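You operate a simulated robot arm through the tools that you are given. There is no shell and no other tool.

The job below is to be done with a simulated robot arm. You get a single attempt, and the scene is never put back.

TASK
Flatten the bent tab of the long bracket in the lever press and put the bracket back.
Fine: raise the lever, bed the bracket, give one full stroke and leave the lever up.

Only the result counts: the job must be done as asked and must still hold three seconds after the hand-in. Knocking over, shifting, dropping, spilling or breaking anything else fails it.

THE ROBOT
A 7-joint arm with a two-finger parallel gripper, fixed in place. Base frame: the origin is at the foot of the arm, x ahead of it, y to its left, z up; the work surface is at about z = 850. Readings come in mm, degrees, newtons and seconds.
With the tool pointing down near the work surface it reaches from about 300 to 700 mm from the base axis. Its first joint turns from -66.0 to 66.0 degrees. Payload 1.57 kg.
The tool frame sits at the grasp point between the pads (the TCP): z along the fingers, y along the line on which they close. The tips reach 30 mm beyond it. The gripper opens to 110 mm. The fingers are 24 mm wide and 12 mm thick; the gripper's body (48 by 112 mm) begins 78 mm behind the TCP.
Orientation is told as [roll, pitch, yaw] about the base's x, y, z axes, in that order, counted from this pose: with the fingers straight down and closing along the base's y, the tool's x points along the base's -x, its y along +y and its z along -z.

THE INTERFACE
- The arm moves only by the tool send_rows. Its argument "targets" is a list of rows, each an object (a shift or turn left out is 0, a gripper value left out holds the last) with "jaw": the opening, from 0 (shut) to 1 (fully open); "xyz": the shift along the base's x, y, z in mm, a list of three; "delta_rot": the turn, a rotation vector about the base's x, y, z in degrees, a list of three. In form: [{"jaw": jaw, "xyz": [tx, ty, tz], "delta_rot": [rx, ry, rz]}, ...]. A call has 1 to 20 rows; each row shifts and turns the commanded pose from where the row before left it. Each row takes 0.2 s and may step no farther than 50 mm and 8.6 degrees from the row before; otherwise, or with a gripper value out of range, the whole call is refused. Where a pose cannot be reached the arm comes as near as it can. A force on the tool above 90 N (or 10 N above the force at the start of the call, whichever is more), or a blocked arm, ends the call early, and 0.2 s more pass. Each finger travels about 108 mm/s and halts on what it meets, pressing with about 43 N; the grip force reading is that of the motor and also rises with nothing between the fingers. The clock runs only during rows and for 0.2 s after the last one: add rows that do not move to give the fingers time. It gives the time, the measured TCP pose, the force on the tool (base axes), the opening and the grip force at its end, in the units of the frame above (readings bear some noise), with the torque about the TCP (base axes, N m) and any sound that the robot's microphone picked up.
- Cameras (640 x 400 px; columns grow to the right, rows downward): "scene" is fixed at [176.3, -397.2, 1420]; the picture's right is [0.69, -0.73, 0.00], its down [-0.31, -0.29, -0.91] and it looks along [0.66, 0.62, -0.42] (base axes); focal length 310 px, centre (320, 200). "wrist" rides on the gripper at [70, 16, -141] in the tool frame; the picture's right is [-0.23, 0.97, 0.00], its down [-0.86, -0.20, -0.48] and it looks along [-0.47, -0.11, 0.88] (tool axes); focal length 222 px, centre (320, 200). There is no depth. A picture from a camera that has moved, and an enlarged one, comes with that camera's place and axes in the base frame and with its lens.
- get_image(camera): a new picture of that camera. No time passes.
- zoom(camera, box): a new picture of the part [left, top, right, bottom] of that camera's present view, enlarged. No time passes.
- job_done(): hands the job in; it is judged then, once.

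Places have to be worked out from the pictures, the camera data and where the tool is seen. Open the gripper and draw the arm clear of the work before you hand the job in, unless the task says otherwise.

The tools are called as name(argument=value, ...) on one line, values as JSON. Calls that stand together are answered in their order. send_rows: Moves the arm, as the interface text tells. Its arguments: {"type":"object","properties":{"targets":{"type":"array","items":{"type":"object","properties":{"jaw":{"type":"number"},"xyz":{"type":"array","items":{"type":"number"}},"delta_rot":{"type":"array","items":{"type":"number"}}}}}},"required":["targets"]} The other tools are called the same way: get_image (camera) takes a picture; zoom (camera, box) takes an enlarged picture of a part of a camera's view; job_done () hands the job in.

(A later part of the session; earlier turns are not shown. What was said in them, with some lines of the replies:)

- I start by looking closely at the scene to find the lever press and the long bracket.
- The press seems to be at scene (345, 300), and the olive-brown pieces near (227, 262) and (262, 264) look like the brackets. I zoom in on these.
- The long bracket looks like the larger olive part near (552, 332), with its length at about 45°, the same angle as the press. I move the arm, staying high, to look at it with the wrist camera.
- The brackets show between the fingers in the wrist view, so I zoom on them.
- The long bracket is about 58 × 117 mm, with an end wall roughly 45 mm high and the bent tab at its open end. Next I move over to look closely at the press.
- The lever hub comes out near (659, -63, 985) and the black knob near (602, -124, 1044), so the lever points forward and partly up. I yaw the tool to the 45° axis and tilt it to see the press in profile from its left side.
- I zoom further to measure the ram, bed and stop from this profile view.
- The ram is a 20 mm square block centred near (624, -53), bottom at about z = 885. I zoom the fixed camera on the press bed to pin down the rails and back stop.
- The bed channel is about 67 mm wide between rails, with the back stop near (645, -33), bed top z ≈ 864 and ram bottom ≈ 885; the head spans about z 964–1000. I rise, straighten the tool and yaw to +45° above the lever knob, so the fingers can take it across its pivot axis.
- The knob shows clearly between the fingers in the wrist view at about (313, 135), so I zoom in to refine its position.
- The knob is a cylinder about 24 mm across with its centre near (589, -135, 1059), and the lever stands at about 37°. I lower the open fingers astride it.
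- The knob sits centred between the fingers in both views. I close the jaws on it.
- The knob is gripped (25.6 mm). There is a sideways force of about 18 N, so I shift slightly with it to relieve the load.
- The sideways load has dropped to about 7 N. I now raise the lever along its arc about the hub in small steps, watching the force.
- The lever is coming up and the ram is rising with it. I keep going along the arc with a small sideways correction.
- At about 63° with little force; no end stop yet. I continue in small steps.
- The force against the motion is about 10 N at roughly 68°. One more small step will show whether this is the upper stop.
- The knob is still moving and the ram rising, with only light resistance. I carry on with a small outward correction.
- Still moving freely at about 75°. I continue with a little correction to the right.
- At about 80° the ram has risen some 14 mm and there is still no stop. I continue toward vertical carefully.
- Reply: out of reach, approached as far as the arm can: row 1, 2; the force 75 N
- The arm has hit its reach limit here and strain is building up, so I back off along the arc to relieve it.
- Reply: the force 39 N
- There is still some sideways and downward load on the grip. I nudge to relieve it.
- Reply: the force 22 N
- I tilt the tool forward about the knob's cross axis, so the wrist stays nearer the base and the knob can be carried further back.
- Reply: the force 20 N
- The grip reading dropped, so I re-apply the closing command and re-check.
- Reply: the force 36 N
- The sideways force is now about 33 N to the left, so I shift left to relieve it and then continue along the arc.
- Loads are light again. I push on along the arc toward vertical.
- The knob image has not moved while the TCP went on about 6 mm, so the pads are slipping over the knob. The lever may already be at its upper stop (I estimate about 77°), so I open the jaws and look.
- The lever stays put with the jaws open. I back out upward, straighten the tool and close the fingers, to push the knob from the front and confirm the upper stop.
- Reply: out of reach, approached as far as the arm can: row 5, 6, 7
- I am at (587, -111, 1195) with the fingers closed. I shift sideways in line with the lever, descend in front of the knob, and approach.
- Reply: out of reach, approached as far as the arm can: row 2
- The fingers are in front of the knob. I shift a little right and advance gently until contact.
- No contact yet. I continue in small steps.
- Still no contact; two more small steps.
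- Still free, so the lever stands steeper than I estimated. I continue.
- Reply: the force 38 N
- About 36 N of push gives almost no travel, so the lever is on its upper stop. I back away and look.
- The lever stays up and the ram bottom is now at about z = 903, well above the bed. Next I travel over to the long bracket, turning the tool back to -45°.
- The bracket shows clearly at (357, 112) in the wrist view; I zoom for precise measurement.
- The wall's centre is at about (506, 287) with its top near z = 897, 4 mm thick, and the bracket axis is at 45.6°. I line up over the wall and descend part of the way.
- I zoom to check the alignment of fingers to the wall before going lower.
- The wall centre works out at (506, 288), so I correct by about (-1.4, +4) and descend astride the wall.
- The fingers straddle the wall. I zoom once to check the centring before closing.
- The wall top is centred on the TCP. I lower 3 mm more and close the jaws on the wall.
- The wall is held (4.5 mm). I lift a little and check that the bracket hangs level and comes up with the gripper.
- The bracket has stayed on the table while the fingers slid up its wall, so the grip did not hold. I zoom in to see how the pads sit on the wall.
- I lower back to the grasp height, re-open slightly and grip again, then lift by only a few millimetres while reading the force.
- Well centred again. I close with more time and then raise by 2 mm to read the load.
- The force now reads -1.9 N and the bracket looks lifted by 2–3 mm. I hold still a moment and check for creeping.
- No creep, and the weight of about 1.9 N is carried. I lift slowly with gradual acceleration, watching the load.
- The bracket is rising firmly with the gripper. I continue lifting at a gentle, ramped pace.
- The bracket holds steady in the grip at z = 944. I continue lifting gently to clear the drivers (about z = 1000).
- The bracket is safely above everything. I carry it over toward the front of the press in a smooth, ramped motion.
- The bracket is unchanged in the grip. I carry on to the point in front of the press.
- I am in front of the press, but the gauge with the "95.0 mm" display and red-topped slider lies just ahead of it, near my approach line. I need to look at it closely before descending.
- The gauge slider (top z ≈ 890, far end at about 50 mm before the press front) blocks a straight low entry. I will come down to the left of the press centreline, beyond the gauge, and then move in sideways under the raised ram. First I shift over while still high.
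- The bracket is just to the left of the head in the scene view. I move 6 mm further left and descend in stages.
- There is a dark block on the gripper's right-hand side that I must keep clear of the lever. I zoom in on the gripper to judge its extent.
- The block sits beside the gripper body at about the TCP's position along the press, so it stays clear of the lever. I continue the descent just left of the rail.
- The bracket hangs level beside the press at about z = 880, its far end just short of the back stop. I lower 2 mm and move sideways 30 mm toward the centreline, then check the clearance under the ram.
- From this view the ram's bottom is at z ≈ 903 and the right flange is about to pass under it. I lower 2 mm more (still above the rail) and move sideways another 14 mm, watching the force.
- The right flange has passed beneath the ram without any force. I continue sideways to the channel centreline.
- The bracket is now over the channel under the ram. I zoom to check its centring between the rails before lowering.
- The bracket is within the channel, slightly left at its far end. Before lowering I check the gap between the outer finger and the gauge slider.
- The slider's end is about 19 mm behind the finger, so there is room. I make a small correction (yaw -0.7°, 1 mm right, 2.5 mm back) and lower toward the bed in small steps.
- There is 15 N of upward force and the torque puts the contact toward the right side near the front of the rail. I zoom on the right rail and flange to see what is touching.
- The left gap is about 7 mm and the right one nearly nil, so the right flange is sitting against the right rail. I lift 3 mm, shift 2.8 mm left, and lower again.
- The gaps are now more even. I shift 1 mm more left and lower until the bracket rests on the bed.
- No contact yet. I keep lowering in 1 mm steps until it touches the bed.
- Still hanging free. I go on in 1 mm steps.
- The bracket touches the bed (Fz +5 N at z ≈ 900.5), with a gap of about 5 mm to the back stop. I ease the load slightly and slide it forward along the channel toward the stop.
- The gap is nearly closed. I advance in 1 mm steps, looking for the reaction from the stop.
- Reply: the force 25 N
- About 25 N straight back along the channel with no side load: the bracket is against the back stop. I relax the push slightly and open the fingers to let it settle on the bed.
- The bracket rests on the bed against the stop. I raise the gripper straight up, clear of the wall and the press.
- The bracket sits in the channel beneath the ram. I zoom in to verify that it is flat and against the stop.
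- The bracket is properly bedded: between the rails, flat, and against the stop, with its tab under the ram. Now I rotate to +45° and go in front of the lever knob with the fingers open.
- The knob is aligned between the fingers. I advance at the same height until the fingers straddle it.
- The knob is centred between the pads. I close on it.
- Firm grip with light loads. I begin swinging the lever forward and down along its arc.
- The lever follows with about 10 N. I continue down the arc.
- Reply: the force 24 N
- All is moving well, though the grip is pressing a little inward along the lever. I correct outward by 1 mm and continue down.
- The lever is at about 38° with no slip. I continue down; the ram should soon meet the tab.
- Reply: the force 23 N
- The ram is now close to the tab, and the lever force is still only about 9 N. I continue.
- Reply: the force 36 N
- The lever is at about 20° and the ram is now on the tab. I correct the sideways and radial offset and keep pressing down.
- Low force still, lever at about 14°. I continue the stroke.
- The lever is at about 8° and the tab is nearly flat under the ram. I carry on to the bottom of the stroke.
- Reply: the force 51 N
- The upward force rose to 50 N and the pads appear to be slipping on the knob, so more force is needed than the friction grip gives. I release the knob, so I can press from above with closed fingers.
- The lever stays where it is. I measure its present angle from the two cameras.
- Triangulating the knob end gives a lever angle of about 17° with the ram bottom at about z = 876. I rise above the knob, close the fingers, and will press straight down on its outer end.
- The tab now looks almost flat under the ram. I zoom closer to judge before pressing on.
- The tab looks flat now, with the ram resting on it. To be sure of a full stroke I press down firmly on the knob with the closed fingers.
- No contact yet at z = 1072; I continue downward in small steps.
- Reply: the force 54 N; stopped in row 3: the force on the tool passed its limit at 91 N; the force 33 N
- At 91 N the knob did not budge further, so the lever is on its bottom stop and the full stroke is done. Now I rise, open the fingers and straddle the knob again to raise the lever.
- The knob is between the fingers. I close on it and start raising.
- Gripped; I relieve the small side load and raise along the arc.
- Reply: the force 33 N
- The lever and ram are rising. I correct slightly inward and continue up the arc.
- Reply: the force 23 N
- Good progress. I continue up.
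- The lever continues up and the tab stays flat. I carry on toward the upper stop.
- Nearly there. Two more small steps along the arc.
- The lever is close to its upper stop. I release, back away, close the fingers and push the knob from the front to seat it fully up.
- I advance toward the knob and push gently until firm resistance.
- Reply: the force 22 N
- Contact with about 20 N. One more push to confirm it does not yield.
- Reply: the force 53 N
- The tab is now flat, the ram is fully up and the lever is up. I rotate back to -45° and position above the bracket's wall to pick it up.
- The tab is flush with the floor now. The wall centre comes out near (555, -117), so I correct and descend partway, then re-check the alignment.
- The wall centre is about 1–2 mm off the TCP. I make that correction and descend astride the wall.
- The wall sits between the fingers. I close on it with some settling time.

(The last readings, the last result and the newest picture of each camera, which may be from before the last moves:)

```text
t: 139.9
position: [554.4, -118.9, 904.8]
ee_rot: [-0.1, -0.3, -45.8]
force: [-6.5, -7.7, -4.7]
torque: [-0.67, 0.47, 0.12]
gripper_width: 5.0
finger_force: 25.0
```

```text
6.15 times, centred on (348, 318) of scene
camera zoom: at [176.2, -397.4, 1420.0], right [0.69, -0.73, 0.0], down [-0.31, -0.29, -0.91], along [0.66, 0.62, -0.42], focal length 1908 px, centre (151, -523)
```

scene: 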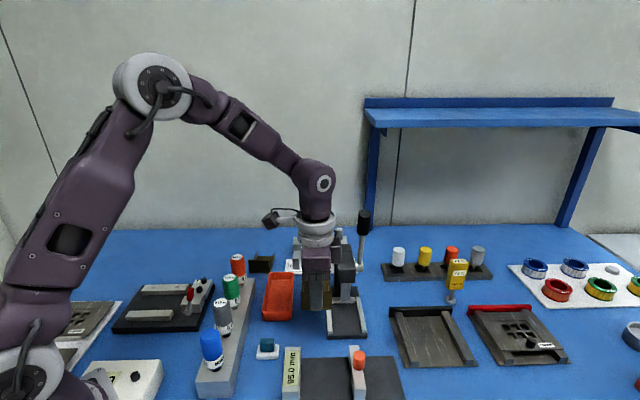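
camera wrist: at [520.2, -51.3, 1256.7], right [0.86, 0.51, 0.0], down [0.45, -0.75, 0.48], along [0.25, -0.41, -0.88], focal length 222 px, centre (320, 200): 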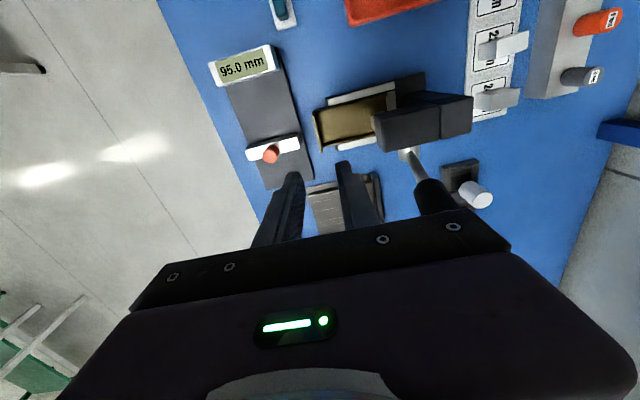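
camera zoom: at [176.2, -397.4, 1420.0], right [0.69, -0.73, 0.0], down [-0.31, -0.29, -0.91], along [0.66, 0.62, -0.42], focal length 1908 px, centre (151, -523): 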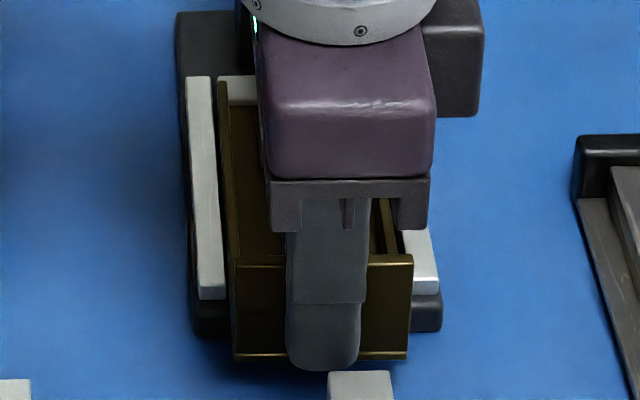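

Held, with slight friction against the stop. I pull back 3 mm from the stop and lift slowly clear of the rails.

send_rows(targets=[{"xyz": [-1, -1, 0]}, {"xyz": [-1.2, -1.2, 0]}, {"xyz": [0, 0, 0]}, {"xyz": [0, 0, 1]}, {"xyz": [0, 0, 2]}, {"xyz": [0, 0, 2]}, {"xyz": [0, 0, 2]}, {"xyz": [0, 0, 1.5]}, {"xyz": [0, 0, 0]}])

zoom(camera="wrist", box=[260, 80, 480, 240])

zoom(camera="scene", box=[320, 285, 375, 350])

```text
t: 141.9
position: [554.3, -122.2, 912.7]
ee_rot: [-0.1, -0.3, -45.8]
force: [-0.8, -0.3, -1.8]
torque: [-0.01, 0.04, -0.03]
gripper_width: 4.9
finger_force: 24.8
```

```text
2.50 times, centred on (370, 160) of wrist
camera zoom: at [518.4, -59.3, 1053.7], right [0.86, 0.52, 0.0], down [0.45, -0.75, 0.48], along [0.25, -0.41, -0.88], focal length 555 px, centre (195, 300)
```

zoom: 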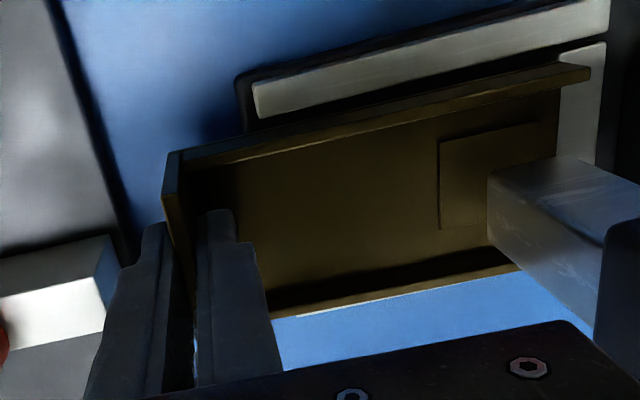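

```text
6.15 times, centred on (348, 318) of scene
camera zoom: at [176.3, -397.2, 1420.0], right [0.69, -0.73, 0.0], down [-0.31, -0.29, -0.91], along [0.66, 0.62, -0.42], focal length 1908 px, centre (151, -523)
```

zoom: 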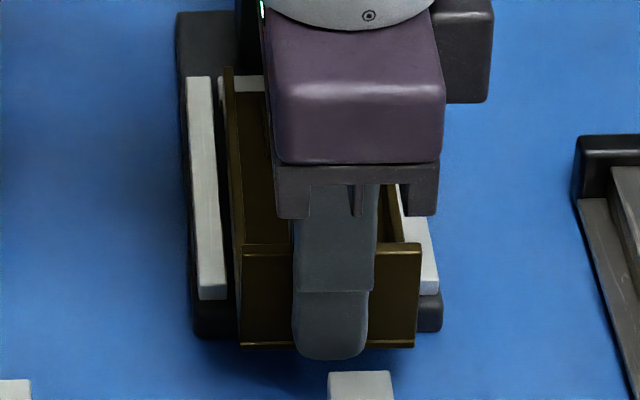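

Free of the stop, carrying only its 1.8 N weight. I raise 2 mm more for rail clearance and move out sideways to the left, the way it came in.

send_rows(targets=[{"xyz": [0, 0, 1]}, {"xyz": [0, 0, 1]}, {"xyz": [-1, 1, 0]}, {"xyz": [-2, 2, 0]}, {"xyz": [-3, 3, 0]}, {"xyz": [-3, 3, 0]}, {"xyz": [-3, 3, 0]}, {"xyz": [-2, 2, 0]}, {"xyz": [-1, 1, 0]}, {"xyz": [0, 0, 0]}])

zoom(camera="wrist", box=[260, 80, 520, 240])

```text
t: 144.1
position: [540.0, -106.1, 915.6]
ee_rot: [-0.1, -0.3, -45.8]
force: [0.3, 0.3, -1.0]
torque: [0.0, 0.06, -0.01]
gripper_width: 4.4
finger_force: 25.3
```

```text
2.46 times, centred on (390, 160) of wrist
camera zoom: at [503.1, -43.3, 1056.2], right [0.86, 0.52, 0.0], down [0.45, -0.75, 0.48], along [0.25, -0.41, -0.88], focal length 547 px, centre (148, 298)
```

zoom: 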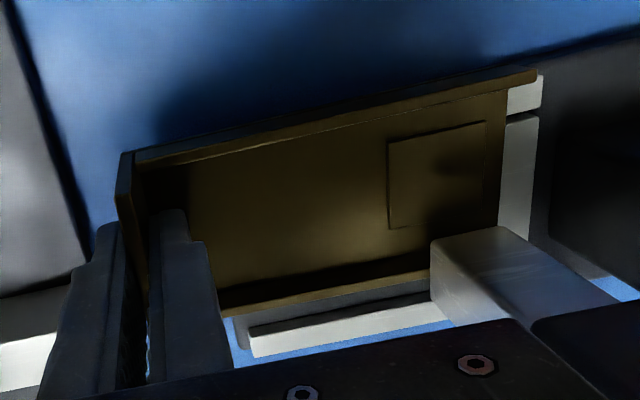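

Moving out smoothly with no contact. I continue to the left until it is clear of the ram and head.

send_rows(targets=[{"xyz": [-1.5, 1.5, 0]}, {"xyz": [-3, 3, 0]}, {"xyz": [-4, 4, 0]}, {"xyz": [-4, 4, 0]}, {"xyz": [-4, 4, 0]}, {"xyz": [-4, 4, 0]}, {"xyz": [-4, 4, 0]}, {"xyz": [-4, 4, 0]}, {"xyz": [-3, 3, 0]}, {"xyz": [-1.5, 1.5, 0]}, {"xyz": [0, 0, 0]}])

zoom(camera="wrist", box=[260, 80, 520, 240])

zoom(camera="scene", box=[290, 190, 400, 350])

```text
t: 146.5
position: [506.4, -72.9, 915.7]
ee_rot: [-0.1, -0.2, -45.9]
force: [0.2, -0.1, -1.5]
torque: [-0.04, 0.02, -0.01]
gripper_width: 4.6
finger_force: 25.2
```

```text
2.46 times, centred on (390, 160) of wrist
camera zoom: at [470.0, -10.2, 1056.6], right [0.86, 0.52, 0.0], down [0.45, -0.75, 0.48], along [0.25, -0.41, -0.88], focal length 547 px, centre (148, 298)
```

zoom: 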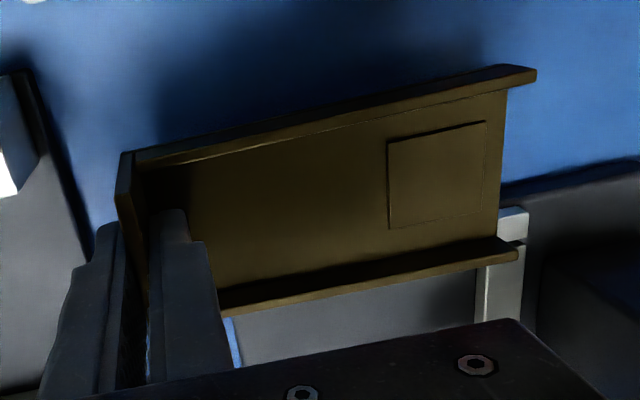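

```text
2.50 times, centred on (345, 270) of scene
camera zoom: at [176.3, -397.2, 1420.0], right [0.69, -0.73, 0.0], down [-0.31, -0.29, -0.91], along [0.66, 0.62, -0.42], focal length 775 px, centre (258, 25)
```

zoom: 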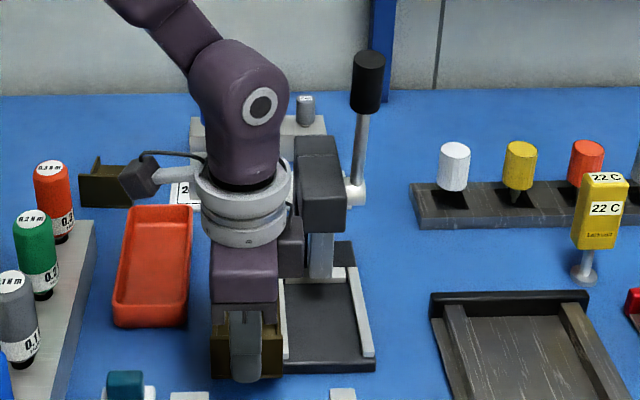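

Clear of the press. I lift gently straight up to travel height.

send_rows(targets=[{"xyz": [0, 0, 2]}, {"xyz": [0, 0, 4]}, {"xyz": [0, 0, 6]}, {"xyz": [0, 0, 8]}, {"xyz": [0, 0, 9]}, {"xyz": [0, 0, 9]}, {"xyz": [0, 0, 9]}, {"xyz": [0, 0, 9]}, {"xyz": [0, 0, 9]}, {"xyz": [0, 0, 9]}, {"xyz": [0, 0, 9]}, {"xyz": [0, 0, 9]}, {"xyz": [0, 0, 9]}, {"xyz": [0, 0, 9]}, {"xyz": [0, 0, 9]}, {"xyz": [0, 0, 9]}, {"xyz": [0, 0, 9]}, {"xyz": [0, 0, 9]}, {"xyz": [0, 0, 6]}, {"xyz": [0, 0, 3]}])

zoom(camera="wrist", box=[260, 80, 480, 240])

```text
t: 150.7
position: [508.7, -74.3, 1070.7]
ee_rot: [-0.1, -0.3, -45.8]
force: [0.1, 0.1, -1.0]
torque: [-0.07, 0.07, -0.01]
gripper_width: 4.6
finger_force: 24.9
```

```text
2.50 times, centred on (370, 160) of wrist
camera zoom: at [471.5, -10.7, 1211.3], right [0.86, 0.52, 0.0], down [0.45, -0.75, 0.48], along [0.25, -0.41, -0.88], focal length 555 px, centre (195, 300)
```

zoom: 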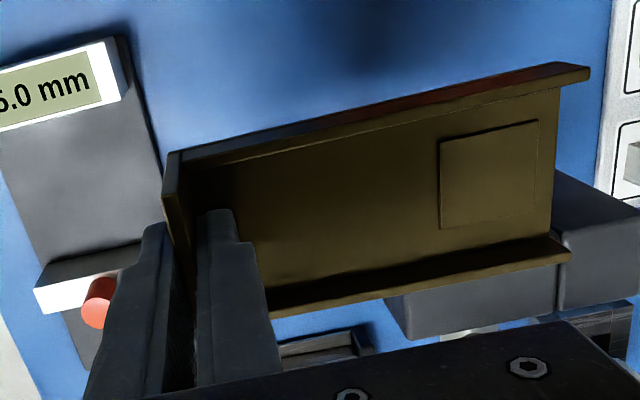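

The bracket hangs steady and its tab is flat. I rise a bit more and carry it back toward its original place, restoring the original yaw.

send_rows(targets=[{"xyz": [0, 3, 2]}, {"xyz": [-1, 6, 3]}, {"xyz": [-1, 9, 3]}, {"xyz": [-1, 12, 2], "delta_rot": [0, 0, 0.4]}, {"xyz": [-1, 14, 0], "delta_rot": [0, 0, 0.4]}, {"xyz": [-1, 14, 0], "delta_rot": [0, 0, 0.4]}, {"xyz": [-1, 14, 0], "delta_rot": [0, 0, 0.4]}, {"xyz": [0, 14, 0]}, {"xyz": [0, 14, 0]}, {"xyz": [0, 14, 0]}, {"xyz": [0, 14, 0]}, {"xyz": [0, 14, 0]}, {"xyz": [0, 14, 0]}, {"xyz": [0, 14, 0]}, {"xyz": [0, 14, 0]}, {"xyz": [0, 14, 0]}, {"xyz": [0, 12, 0]}, {"xyz": [0, 9, 0]}, {"xyz": [0, 6, 0]}, {"xyz": [0, 3, 0]}])

zoom(camera="wrist", box=[260, 80, 480, 240])

```text
t: 154.9
position: [499.4, 154.0, 1079.2]
ee_rot: [0.0, -0.2, -44.2]
force: [0.6, -0.3, -1.4]
torque: [-0.07, 0.03, 0.02]
gripper_width: 4.8
finger_force: 24.6
```

```text
2.50 times, centred on (370, 160) of wrist
camera zoom: at [462.0, 216.3, 1221.0], right [0.84, 0.54, 0.0], down [0.47, -0.74, 0.48], along [0.26, -0.41, -0.88], focal length 555 px, centre (195, 300)
```

zoom: 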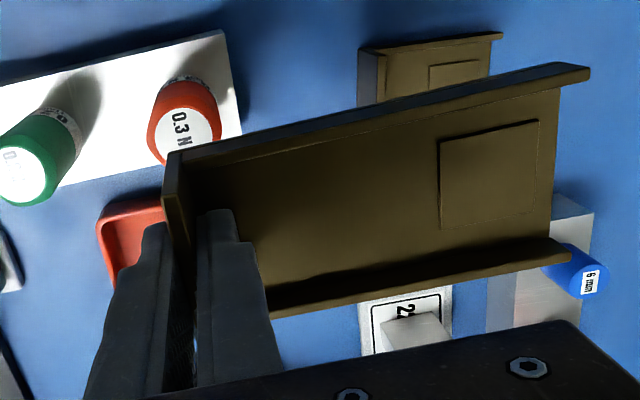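

All fine; I continue to above the original spot.

send_rows(targets=[{"xyz": [0.2, 3, 0]}, {"xyz": [0.4, 6, 0]}, {"xyz": [0.5, 9, 0]}, {"xyz": [0.6, 12, 0]}, {"xyz": [0.7, 14, 0]}, {"xyz": [0.7, 14, 0]}, {"xyz": [0.7, 14, 0]}, {"xyz": [0.7, 14, 0]}, {"xyz": [0.6, 14, 0]}, {"xyz": [0.6, 12, 0]}, {"xyz": [0.5, 9, 0]}, {"xyz": [0.4, 6, 0]}, {"xyz": [0.3, 4, 0]}, {"xyz": [0.2, 3, 0]}, {"xyz": [0, 0, 0]}])

get_image(camera="scene")

zoom(camera="wrist", box=[260, 80, 480, 240])

```text
t: 158.1
position: [508.2, 287.9, 1079.1]
ee_rot: [-0.1, -0.3, -44.1]
force: [0.8, -0.2, -0.9]
torque: [-0.02, 0.06, -0.01]
gripper_width: 4.5
finger_force: 24.8
```

```text
taken
```

scene: 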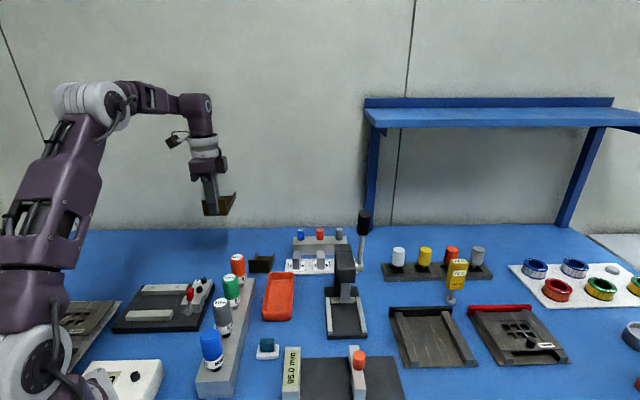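

```text
2.50 times, centred on (370, 160) of wrist
camera zoom: at [470.1, 349.6, 1220.2], right [0.84, 0.54, 0.0], down [0.47, -0.74, 0.48], along [0.26, -0.41, -0.88], focal length 555 px, centre (195, 300)
```

zoom: 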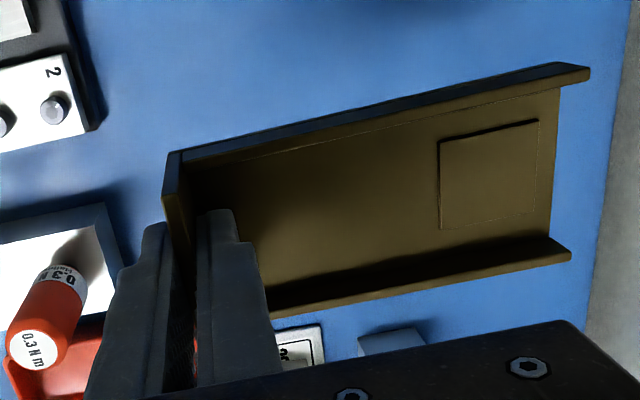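

The view matches the one right after the original lift, with only 2 mm offset. I correct that and descend gently.

send_rows(targets=[{"xyz": [-1.0, -0.4, -2]}, {"xyz": [-0.9, -0.3, -4]}, {"xyz": [0, 0, -6]}, {"xyz": [0, 0, -8]}, {"xyz": [0, 0, -9]}, {"xyz": [0, 0, -9]}, {"xyz": [0, 0, -9]}, {"xyz": [0, 0, -9]}, {"xyz": [0, 0, -9]}, {"xyz": [0, 0, -9]}, {"xyz": [0, 0, -9]}, {"xyz": [0, 0, -9]}, {"xyz": [0, 0, -9]}, {"xyz": [0, 0, -9]}, {"xyz": [0, 0, -9]}, {"xyz": [0, 0, -9]}, {"xyz": [0, 0, -8]}, {"xyz": [0, 0, -6]}, {"xyz": [0, 0, -4]}, {"xyz": [0, 0, -2]}])

zoom(camera="wrist", box=[260, 80, 480, 240])

zoom(camera="scene", box=[180, 200, 290, 300])

```text
t: 162.3
position: [507.3, 288.9, 932.5]
ee_rot: [0.0, -0.3, -44.2]
force: [-0.6, -0.1, -0.7]
torque: [-0.02, 0.05, 0.0]
gripper_width: 4.8
finger_force: 24.8
```

```text
2.50 times, centred on (370, 160) of wrist
camera zoom: at [468.5, 349.1, 1072.9], right [0.84, 0.54, 0.0], down [0.47, -0.74, 0.48], along [0.26, -0.41, -0.88], focal length 555 px, centre (195, 300)
```

zoom: 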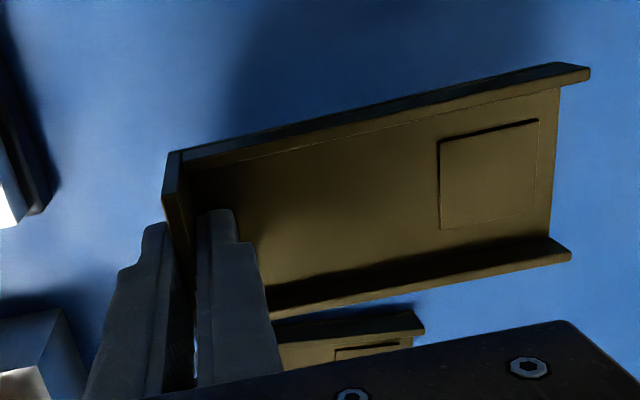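

```text
4.00 times, centred on (235, 250) of scene
camera zoom: at [176.3, -397.2, 1420.0], right [0.69, -0.73, 0.0], down [-0.31, -0.29, -0.91], along [0.66, 0.62, -0.42], focal length 1240 px, centre (660, 0)
```

zoom: 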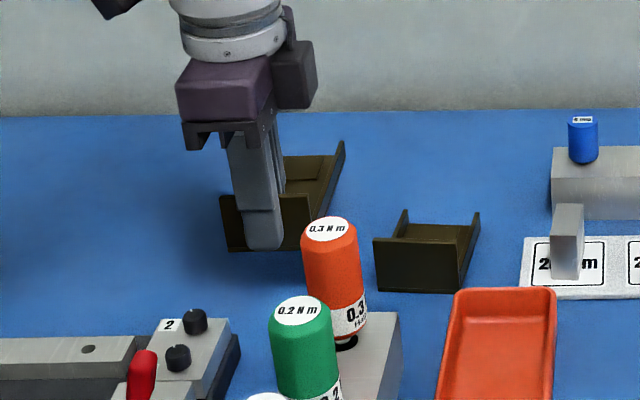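

Good alignment. I lower further toward the table.

send_rows(targets=[{"xyz": [0, 0, -3]}, {"xyz": [0, 0, -5]}, {"xyz": [0, 0, -6]}, {"xyz": [0, 0, -6]}, {"xyz": [0, 0, -6]}, {"xyz": [0, 0, -5]}, {"xyz": [0, 0, -4]}, {"xyz": [0, 0, -2]}, {"xyz": [0, 0, 0]}])

zoom(camera="scene", box=[215, 235, 265, 285])

zoom(camera="wrist", box=[260, 80, 480, 240])

```text
t: 164.3
position: [506.5, 288.0, 894.9]
ee_rot: [-0.1, -0.3, -44.1]
force: [-0.4, -0.5, -1.5]
torque: [-0.02, 0.04, -0.01]
gripper_width: 4.7
finger_force: 25.1
```

```text
8.00 times, centred on (240, 260) of scene
camera zoom: at [176.3, -397.2, 1420.0], right [0.69, -0.73, 0.0], down [-0.31, -0.29, -0.91], along [0.66, 0.62, -0.42], focal length 2480 px, centre (960, -280)
```

zoom: 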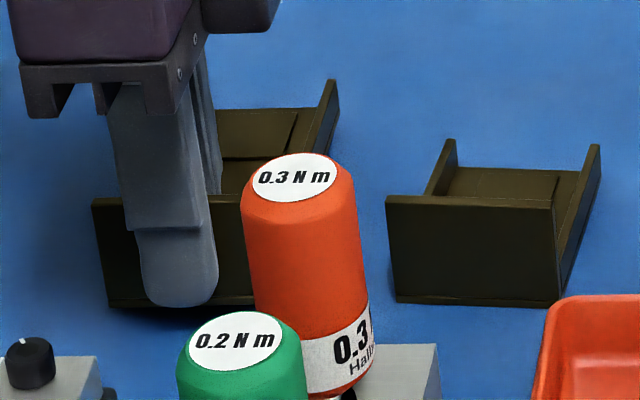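

```text
2.50 times, centred on (370, 160) of wrist
camera zoom: at [468.2, 350.2, 1036.5], right [0.84, 0.54, 0.0], down [0.47, -0.74, 0.48], along [0.26, -0.41, -0.88], focal length 555 px, centre (195, 300)
```

zoom: 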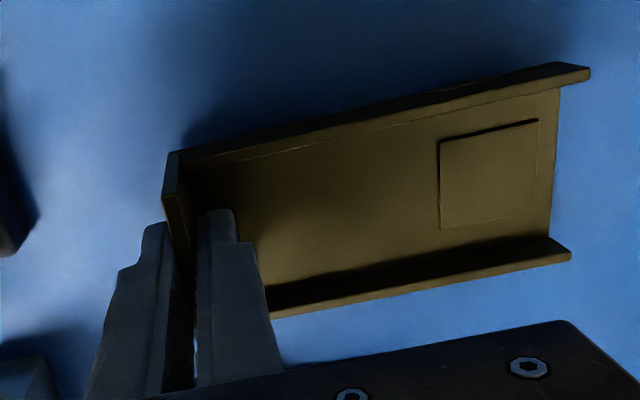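

The bracket is about 7 mm above the table and laterally on its original spot. I lower the rest in small steps until it touches.

send_rows(targets=[{"xyz": [0, 0, -2]}, {"xyz": [0, 0, -2]}, {"xyz": [0, 0, -1]}, {"xyz": [0, 0, 0]}])

send_rows(targets=[{"xyz": [0, 0, -1]}, {"xyz": [0, 0, 0]}])

send_rows(targets=[{"xyz": [0, 0, -1]}, {"xyz": [0, 0, 0]}])

```text
t: 165.3
position: [505.0, 287.1, 891.1]
ee_rot: [-0.1, -0.3, -44.1]
force: [-0.8, 0.3, -1.0]
torque: [-0.04, 0.07, 0.0]
gripper_width: 4.7
finger_force: 24.8
```

```text
t: 165.9
position: [506.9, 287.4, 889.2]
ee_rot: [-0.1, -0.3, -44.2]
force: [-0.3, 0.2, -0.9]
torque: [-0.03, 0.04, 0.01]
gripper_width: 4.5
finger_force: 24.6
```

```text
t: 166.5
position: [507.0, 289.9, 889.3]
ee_rot: [-0.1, -0.3, -44.2]
force: [-0.1, 0.4, -1.6]
torque: [-0.12, 0.07, 0.02]
gripper_width: 4.8
finger_force: 24.8
```

Still hanging. I continue in 1 mm steps until the table takes the weight.

send_rows(targets=[{"xyz": [0, 0, -1]}, {"xyz": [0, 0, 0]}])

send_rows(targets=[{"xyz": [0, 0, -0.7]}, {"xyz": [0, 0, 0]}])

zoom(camera="scene", box=[215, 235, 265, 285])

```text
t: 167.1
position: [506.4, 289.0, 889.0]
ee_rot: [0.0, -0.3, -44.3]
force: [-1.3, 0.8, 3.0]
torque: [0.04, 0.0, 0.02]
gripper_width: 4.6
finger_force: 25.5
```

```text
t: 167.7
position: [505.9, 289.2, 887.5]
ee_rot: [0.1, -0.4, -44.2]
force: [0.6, -0.8, 16.9]
torque: [-0.04, 0.01, 0.0]
gripper_width: 5.0
finger_force: 25.0
```

```text
8.00 times, centred on (240, 260) of scene
camera zoom: at [176.0, -397.4, 1420.0], right [0.69, -0.73, 0.0], down [-0.31, -0.29, -0.91], along [0.66, 0.62, -0.42], focal length 2480 px, centre (960, -280)
```

zoom: 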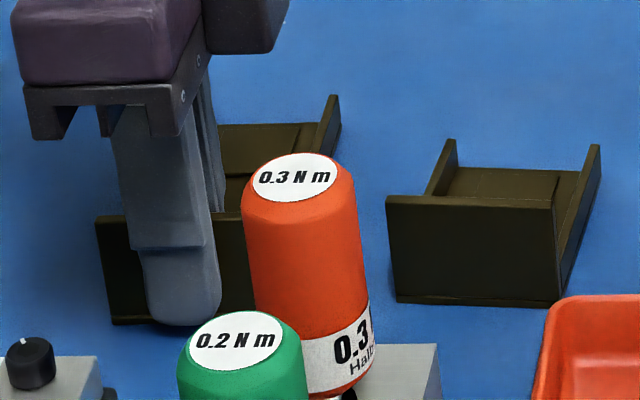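

The table now carries it, within 1–2 mm of the original image position. I ease off the downward load and open the fingers.

send_rows(targets=[{"xyz": [0, 0, 0.8]}, {"xyz": [0, 0, 0]}, {"jaw": 0.1}, {"jaw": 0.25}, {"jaw": 0.4}, {"jaw": 0.4}])

zoom(camera="wrist", box=[260, 80, 480, 240])

zoom(camera="scene", box=[215, 235, 265, 285])

```text
t: 169.1
position: [506.4, 288.2, 887.0]
ee_rot: [-0.1, -0.3, -44.2]
force: [-0.3, 0.6, 0.3]
torque: [0.01, 0.01, 0.03]
gripper_width: 43.9
finger_force: 0.1
```

```text
2.50 times, centred on (370, 160) of wrist
camera zoom: at [467.5, 350.1, 1027.9], right [0.84, 0.54, 0.0], down [0.47, -0.74, 0.48], along [0.26, -0.41, -0.88], focal length 555 px, centre (195, 300)
```

zoom: 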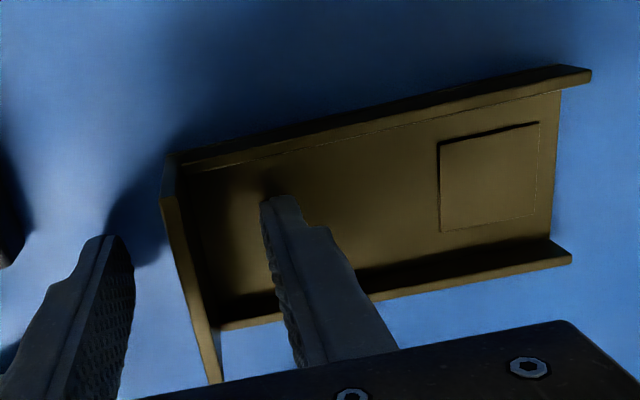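

```text
8.00 times, centred on (240, 260) of scene
camera zoom: at [176.3, -397.2, 1420.0], right [0.69, -0.73, 0.0], down [-0.31, -0.29, -0.91], along [0.66, 0.62, -0.42], focal length 2480 px, centre (960, -280)
```

zoom: 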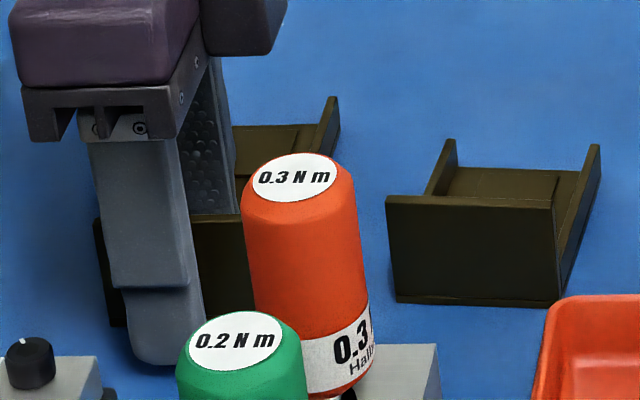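

The bracket is released and sits flat. I raise the gripper straight up, clear of it.

send_rows(targets=[{"xyz": [0, 0, 8]}, {"xyz": [0, 0, 15]}, {"xyz": [0, 0, 20]}, {"xyz": [0, 0, 30]}, {"xyz": [0, 0, 40]}, {"xyz": [0, 0, 40]}, {"xyz": [0, 0, 40]}, {"xyz": [0, 0, 21]}, {"xyz": [0, 0, 0]}])

zoom(camera="wrist", box=[310, 90, 350, 150])

zoom(camera="wrist", box=[305, 75, 405, 155])

zoom(camera="scene", box=[200, 235, 290, 290])

get_image(camera="scene")

```text
t: 171.1
position: [507.1, 287.3, 1101.2]
ee_rot: [0.0, -0.3, -44.2]
force: [-0.2, 0.3, -0.5]
torque: [-0.02, 0.0, 0.0]
gripper_width: 44.0
finger_force: 0.1
```

```text
6.67 times, centred on (330, 120) of wrist
camera zoom: at [469.0, 348.6, 1242.0], right [0.84, 0.54, 0.0], down [0.47, -0.74, 0.48], along [0.26, -0.41, -0.88], focal length 1481 px, centre (253, 733)
```

zoom: 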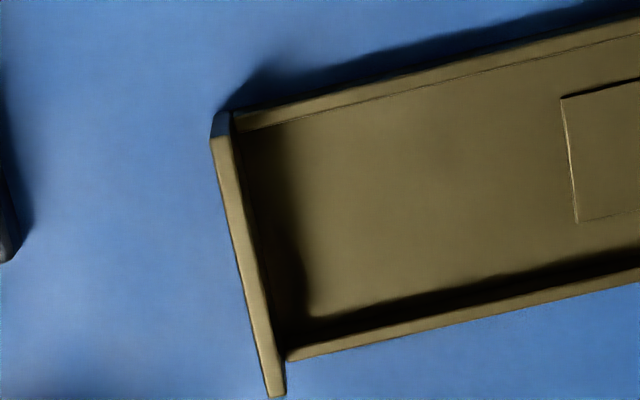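

```text
5.00 times, centred on (355, 115) of wrist
camera zoom: at [469.0, 348.6, 1242.0], right [0.84, 0.54, 0.0], down [0.47, -0.74, 0.48], along [0.26, -0.41, -0.88], focal length 1111 px, centre (145, 625)
```

zoom: 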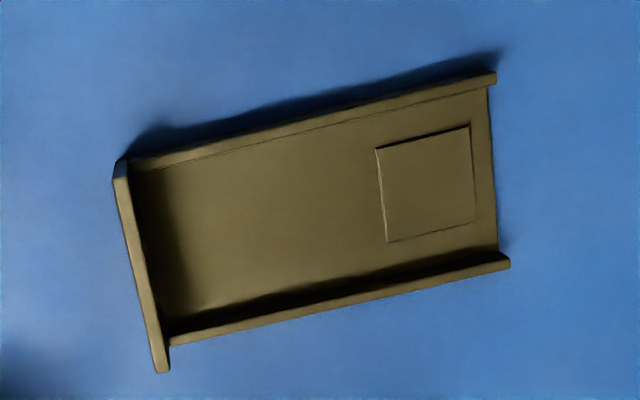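

```text
7.11 times, centred on (245, 262) of scene
camera zoom: at [176.3, -397.2, 1420.0], right [0.69, -0.73, 0.0], down [-0.31, -0.29, -0.91], along [0.66, 0.62, -0.42], focal length 2204 px, centre (853, -244)
```

zoom: 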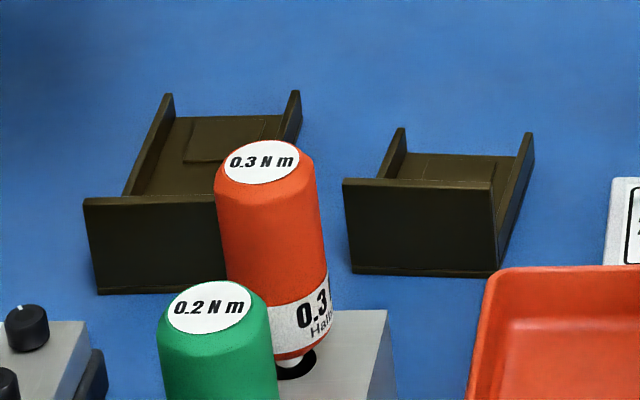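

```text
taken
```

scene: 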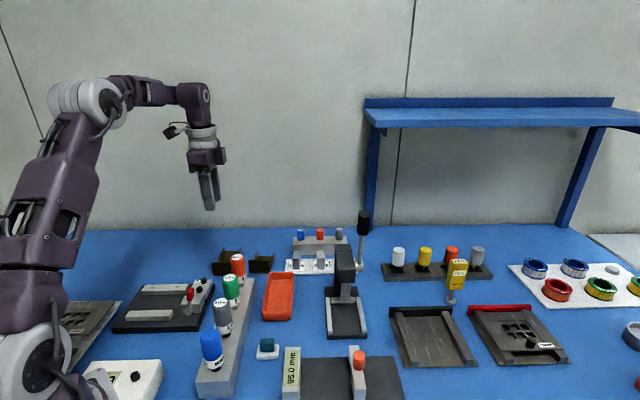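

The bracket is back within about 1 mm of its original image position with its tab flat, and the lever is still up. I open the gripper fully, draw the arm clear and check the rest of the scene.

send_rows(targets=[{"xyz": [0, 0, 25], "jaw": 0.7}, {"xyz": [-10, -10, 25], "jaw": 1.0}, {"xyz": [-20, -25, 20]}, {"xyz": [-20, -30, 20]}, {"xyz": [-20, -30, 20]}, {"xyz": [-20, -30, 20]}, {"xyz": [-20, -30, 10]}, {"xyz": [-10, -20, 0]}, {"xyz": [0, 0, 0]}, {"xyz": [0, 0, 0]}])

get_image(camera="scene")

zoom(camera="scene", box=[270, 200, 430, 400])

get_image(camera="wrist")

```text
t: 173.3
position: [386.2, 110.8, 1239.2]
ee_rot: [-0.1, -0.3, -44.2]
force: [0.6, -0.7, 0.1]
torque: [0.0, 0.01, 0.0]
gripper_width: 110.0
finger_force: 0.0
```

```text
taken
```

scene: 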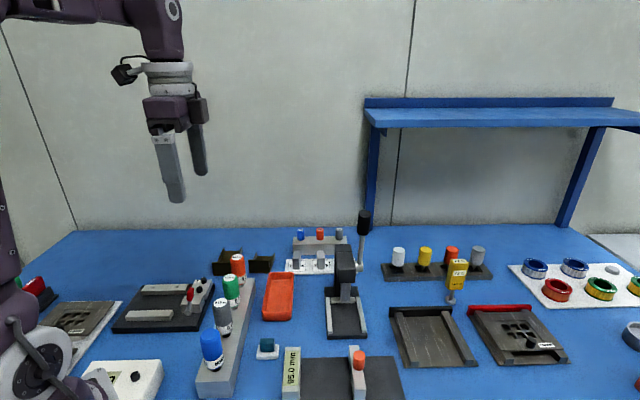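

```text
2.00 times, centred on (350, 300) of scene
camera zoom: at [176.3, -397.2, 1420.0], right [0.69, -0.73, 0.0], down [-0.31, -0.29, -0.91], along [0.66, 0.62, -0.42], focal length 620 px, centre (260, 0)
```

zoom: 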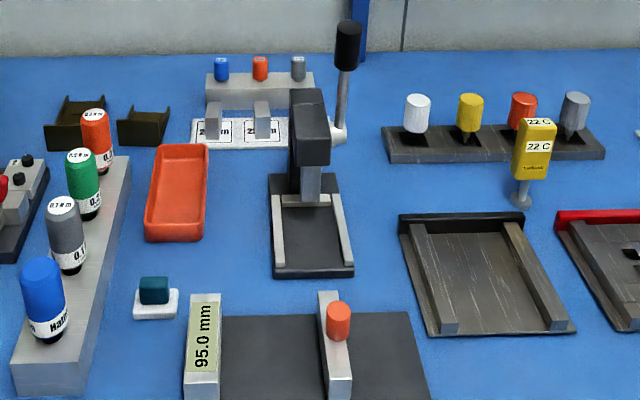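

```text
taken
camera wrist: at [348.7, 171.9, 1379.7], right [0.84, 0.54, 0.0], down [0.47, -0.74, 0.48], along [0.26, -0.41, -0.88], focal length 222 px, centre (320, 200)
```

wrist: 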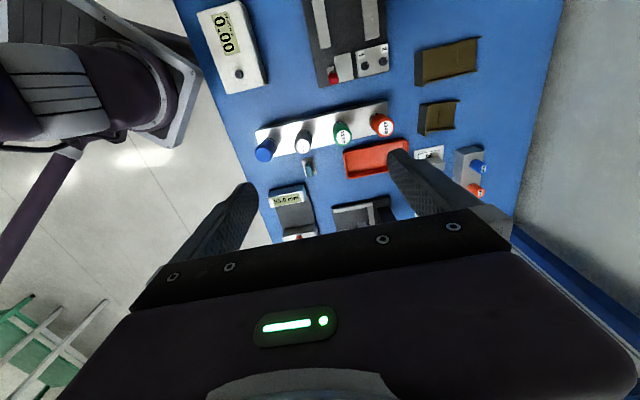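

Everything else looks untouched and the gauge still reads 95.0 mm. As a last check I compare the long bracket's tab with the short bracket's flat one.

zoom(camera="wrist", box=[405, 25, 490, 145])

zoom(camera="scene", box=[205, 240, 280, 285])

zoom(camera="scene", box=[320, 200, 390, 310])

```text
3.33 times, centred on (448, 85) of wrist
camera zoom: at [348.7, 171.9, 1379.7], right [0.84, 0.54, 0.0], down [0.47, -0.74, 0.48], along [0.26, -0.41, -0.88], focal length 740 px, centre (-105, 583)
```

zoom: 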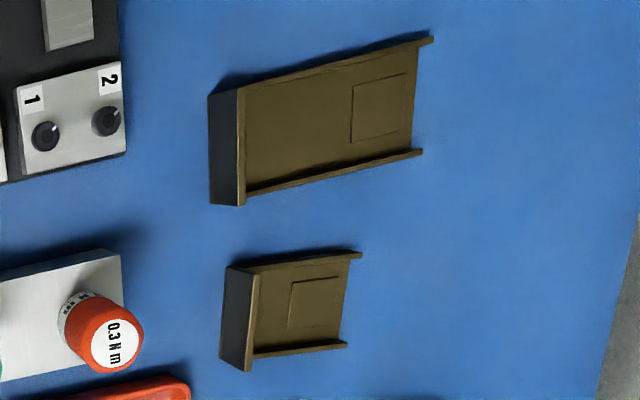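

```text
8.53 times, centred on (242, 262) of scene
camera zoom: at [176.3, -397.2, 1420.0], right [0.69, -0.73, 0.0], down [-0.31, -0.29, -0.91], along [0.66, 0.62, -0.42], focal length 2645 px, centre (981, -333)
```

zoom: 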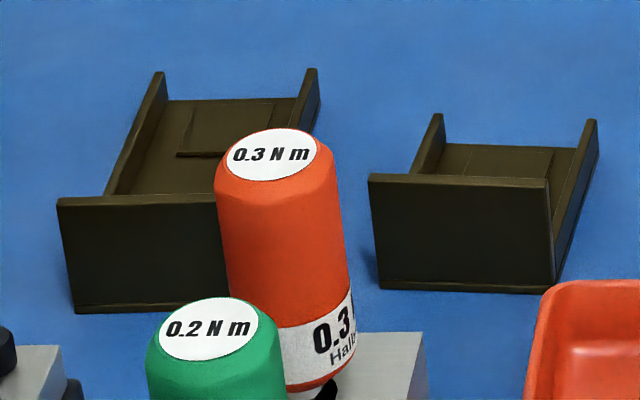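

```text
3.64 times, centred on (355, 255) of scene
camera zoom: at [176.3, -397.2, 1420.0], right [0.69, -0.73, 0.0], down [-0.31, -0.29, -0.91], along [0.66, 0.62, -0.42], focal length 1127 px, centre (193, 0)
```

zoom: 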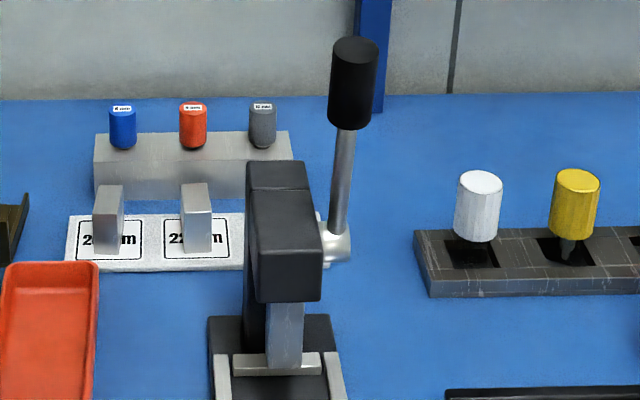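

The long bracket's tab now looks as flat as the short one's. The bracket is back on its original spot, the lever stands up with the ram raised, and the arm is clear with the gripper open, so I hand the job in.

job_done()

```text
The job is handed in.
```

The long bracket's tab is flattened, the bracket is back in its place, and the lever is left up. I've handed the job in, and no verdict has come back yet.

- **Stroke:** I bedded the bracket against the back stop and gave it one stroke. My grip slipped partway down, so I let go of the knob once and finished by pressing on it from above. At 91 N the lever would go no lower, so I took that as a full stroke.
- **Tab:** it now looks as flat as the short bracket's tab in both cameras. I judged this by eye and did not measure it.
- **Bracket position:** in the fixed camera's picture it is within about 1 mm of where it started.
- **Lever:** I pushed it against its upper stop before taking the bracket out. It was still up, with the ram raised, in the last picture.
- **Other items:** nothing else appears to have moved, and the gauge still reads 95.0 mm.

My first attempt to lift the bracket slipped off its wall and left it on the table. While lowering it into the press I also touched the right rail at about 15 N. Neither caused any shift or damage that I can see.
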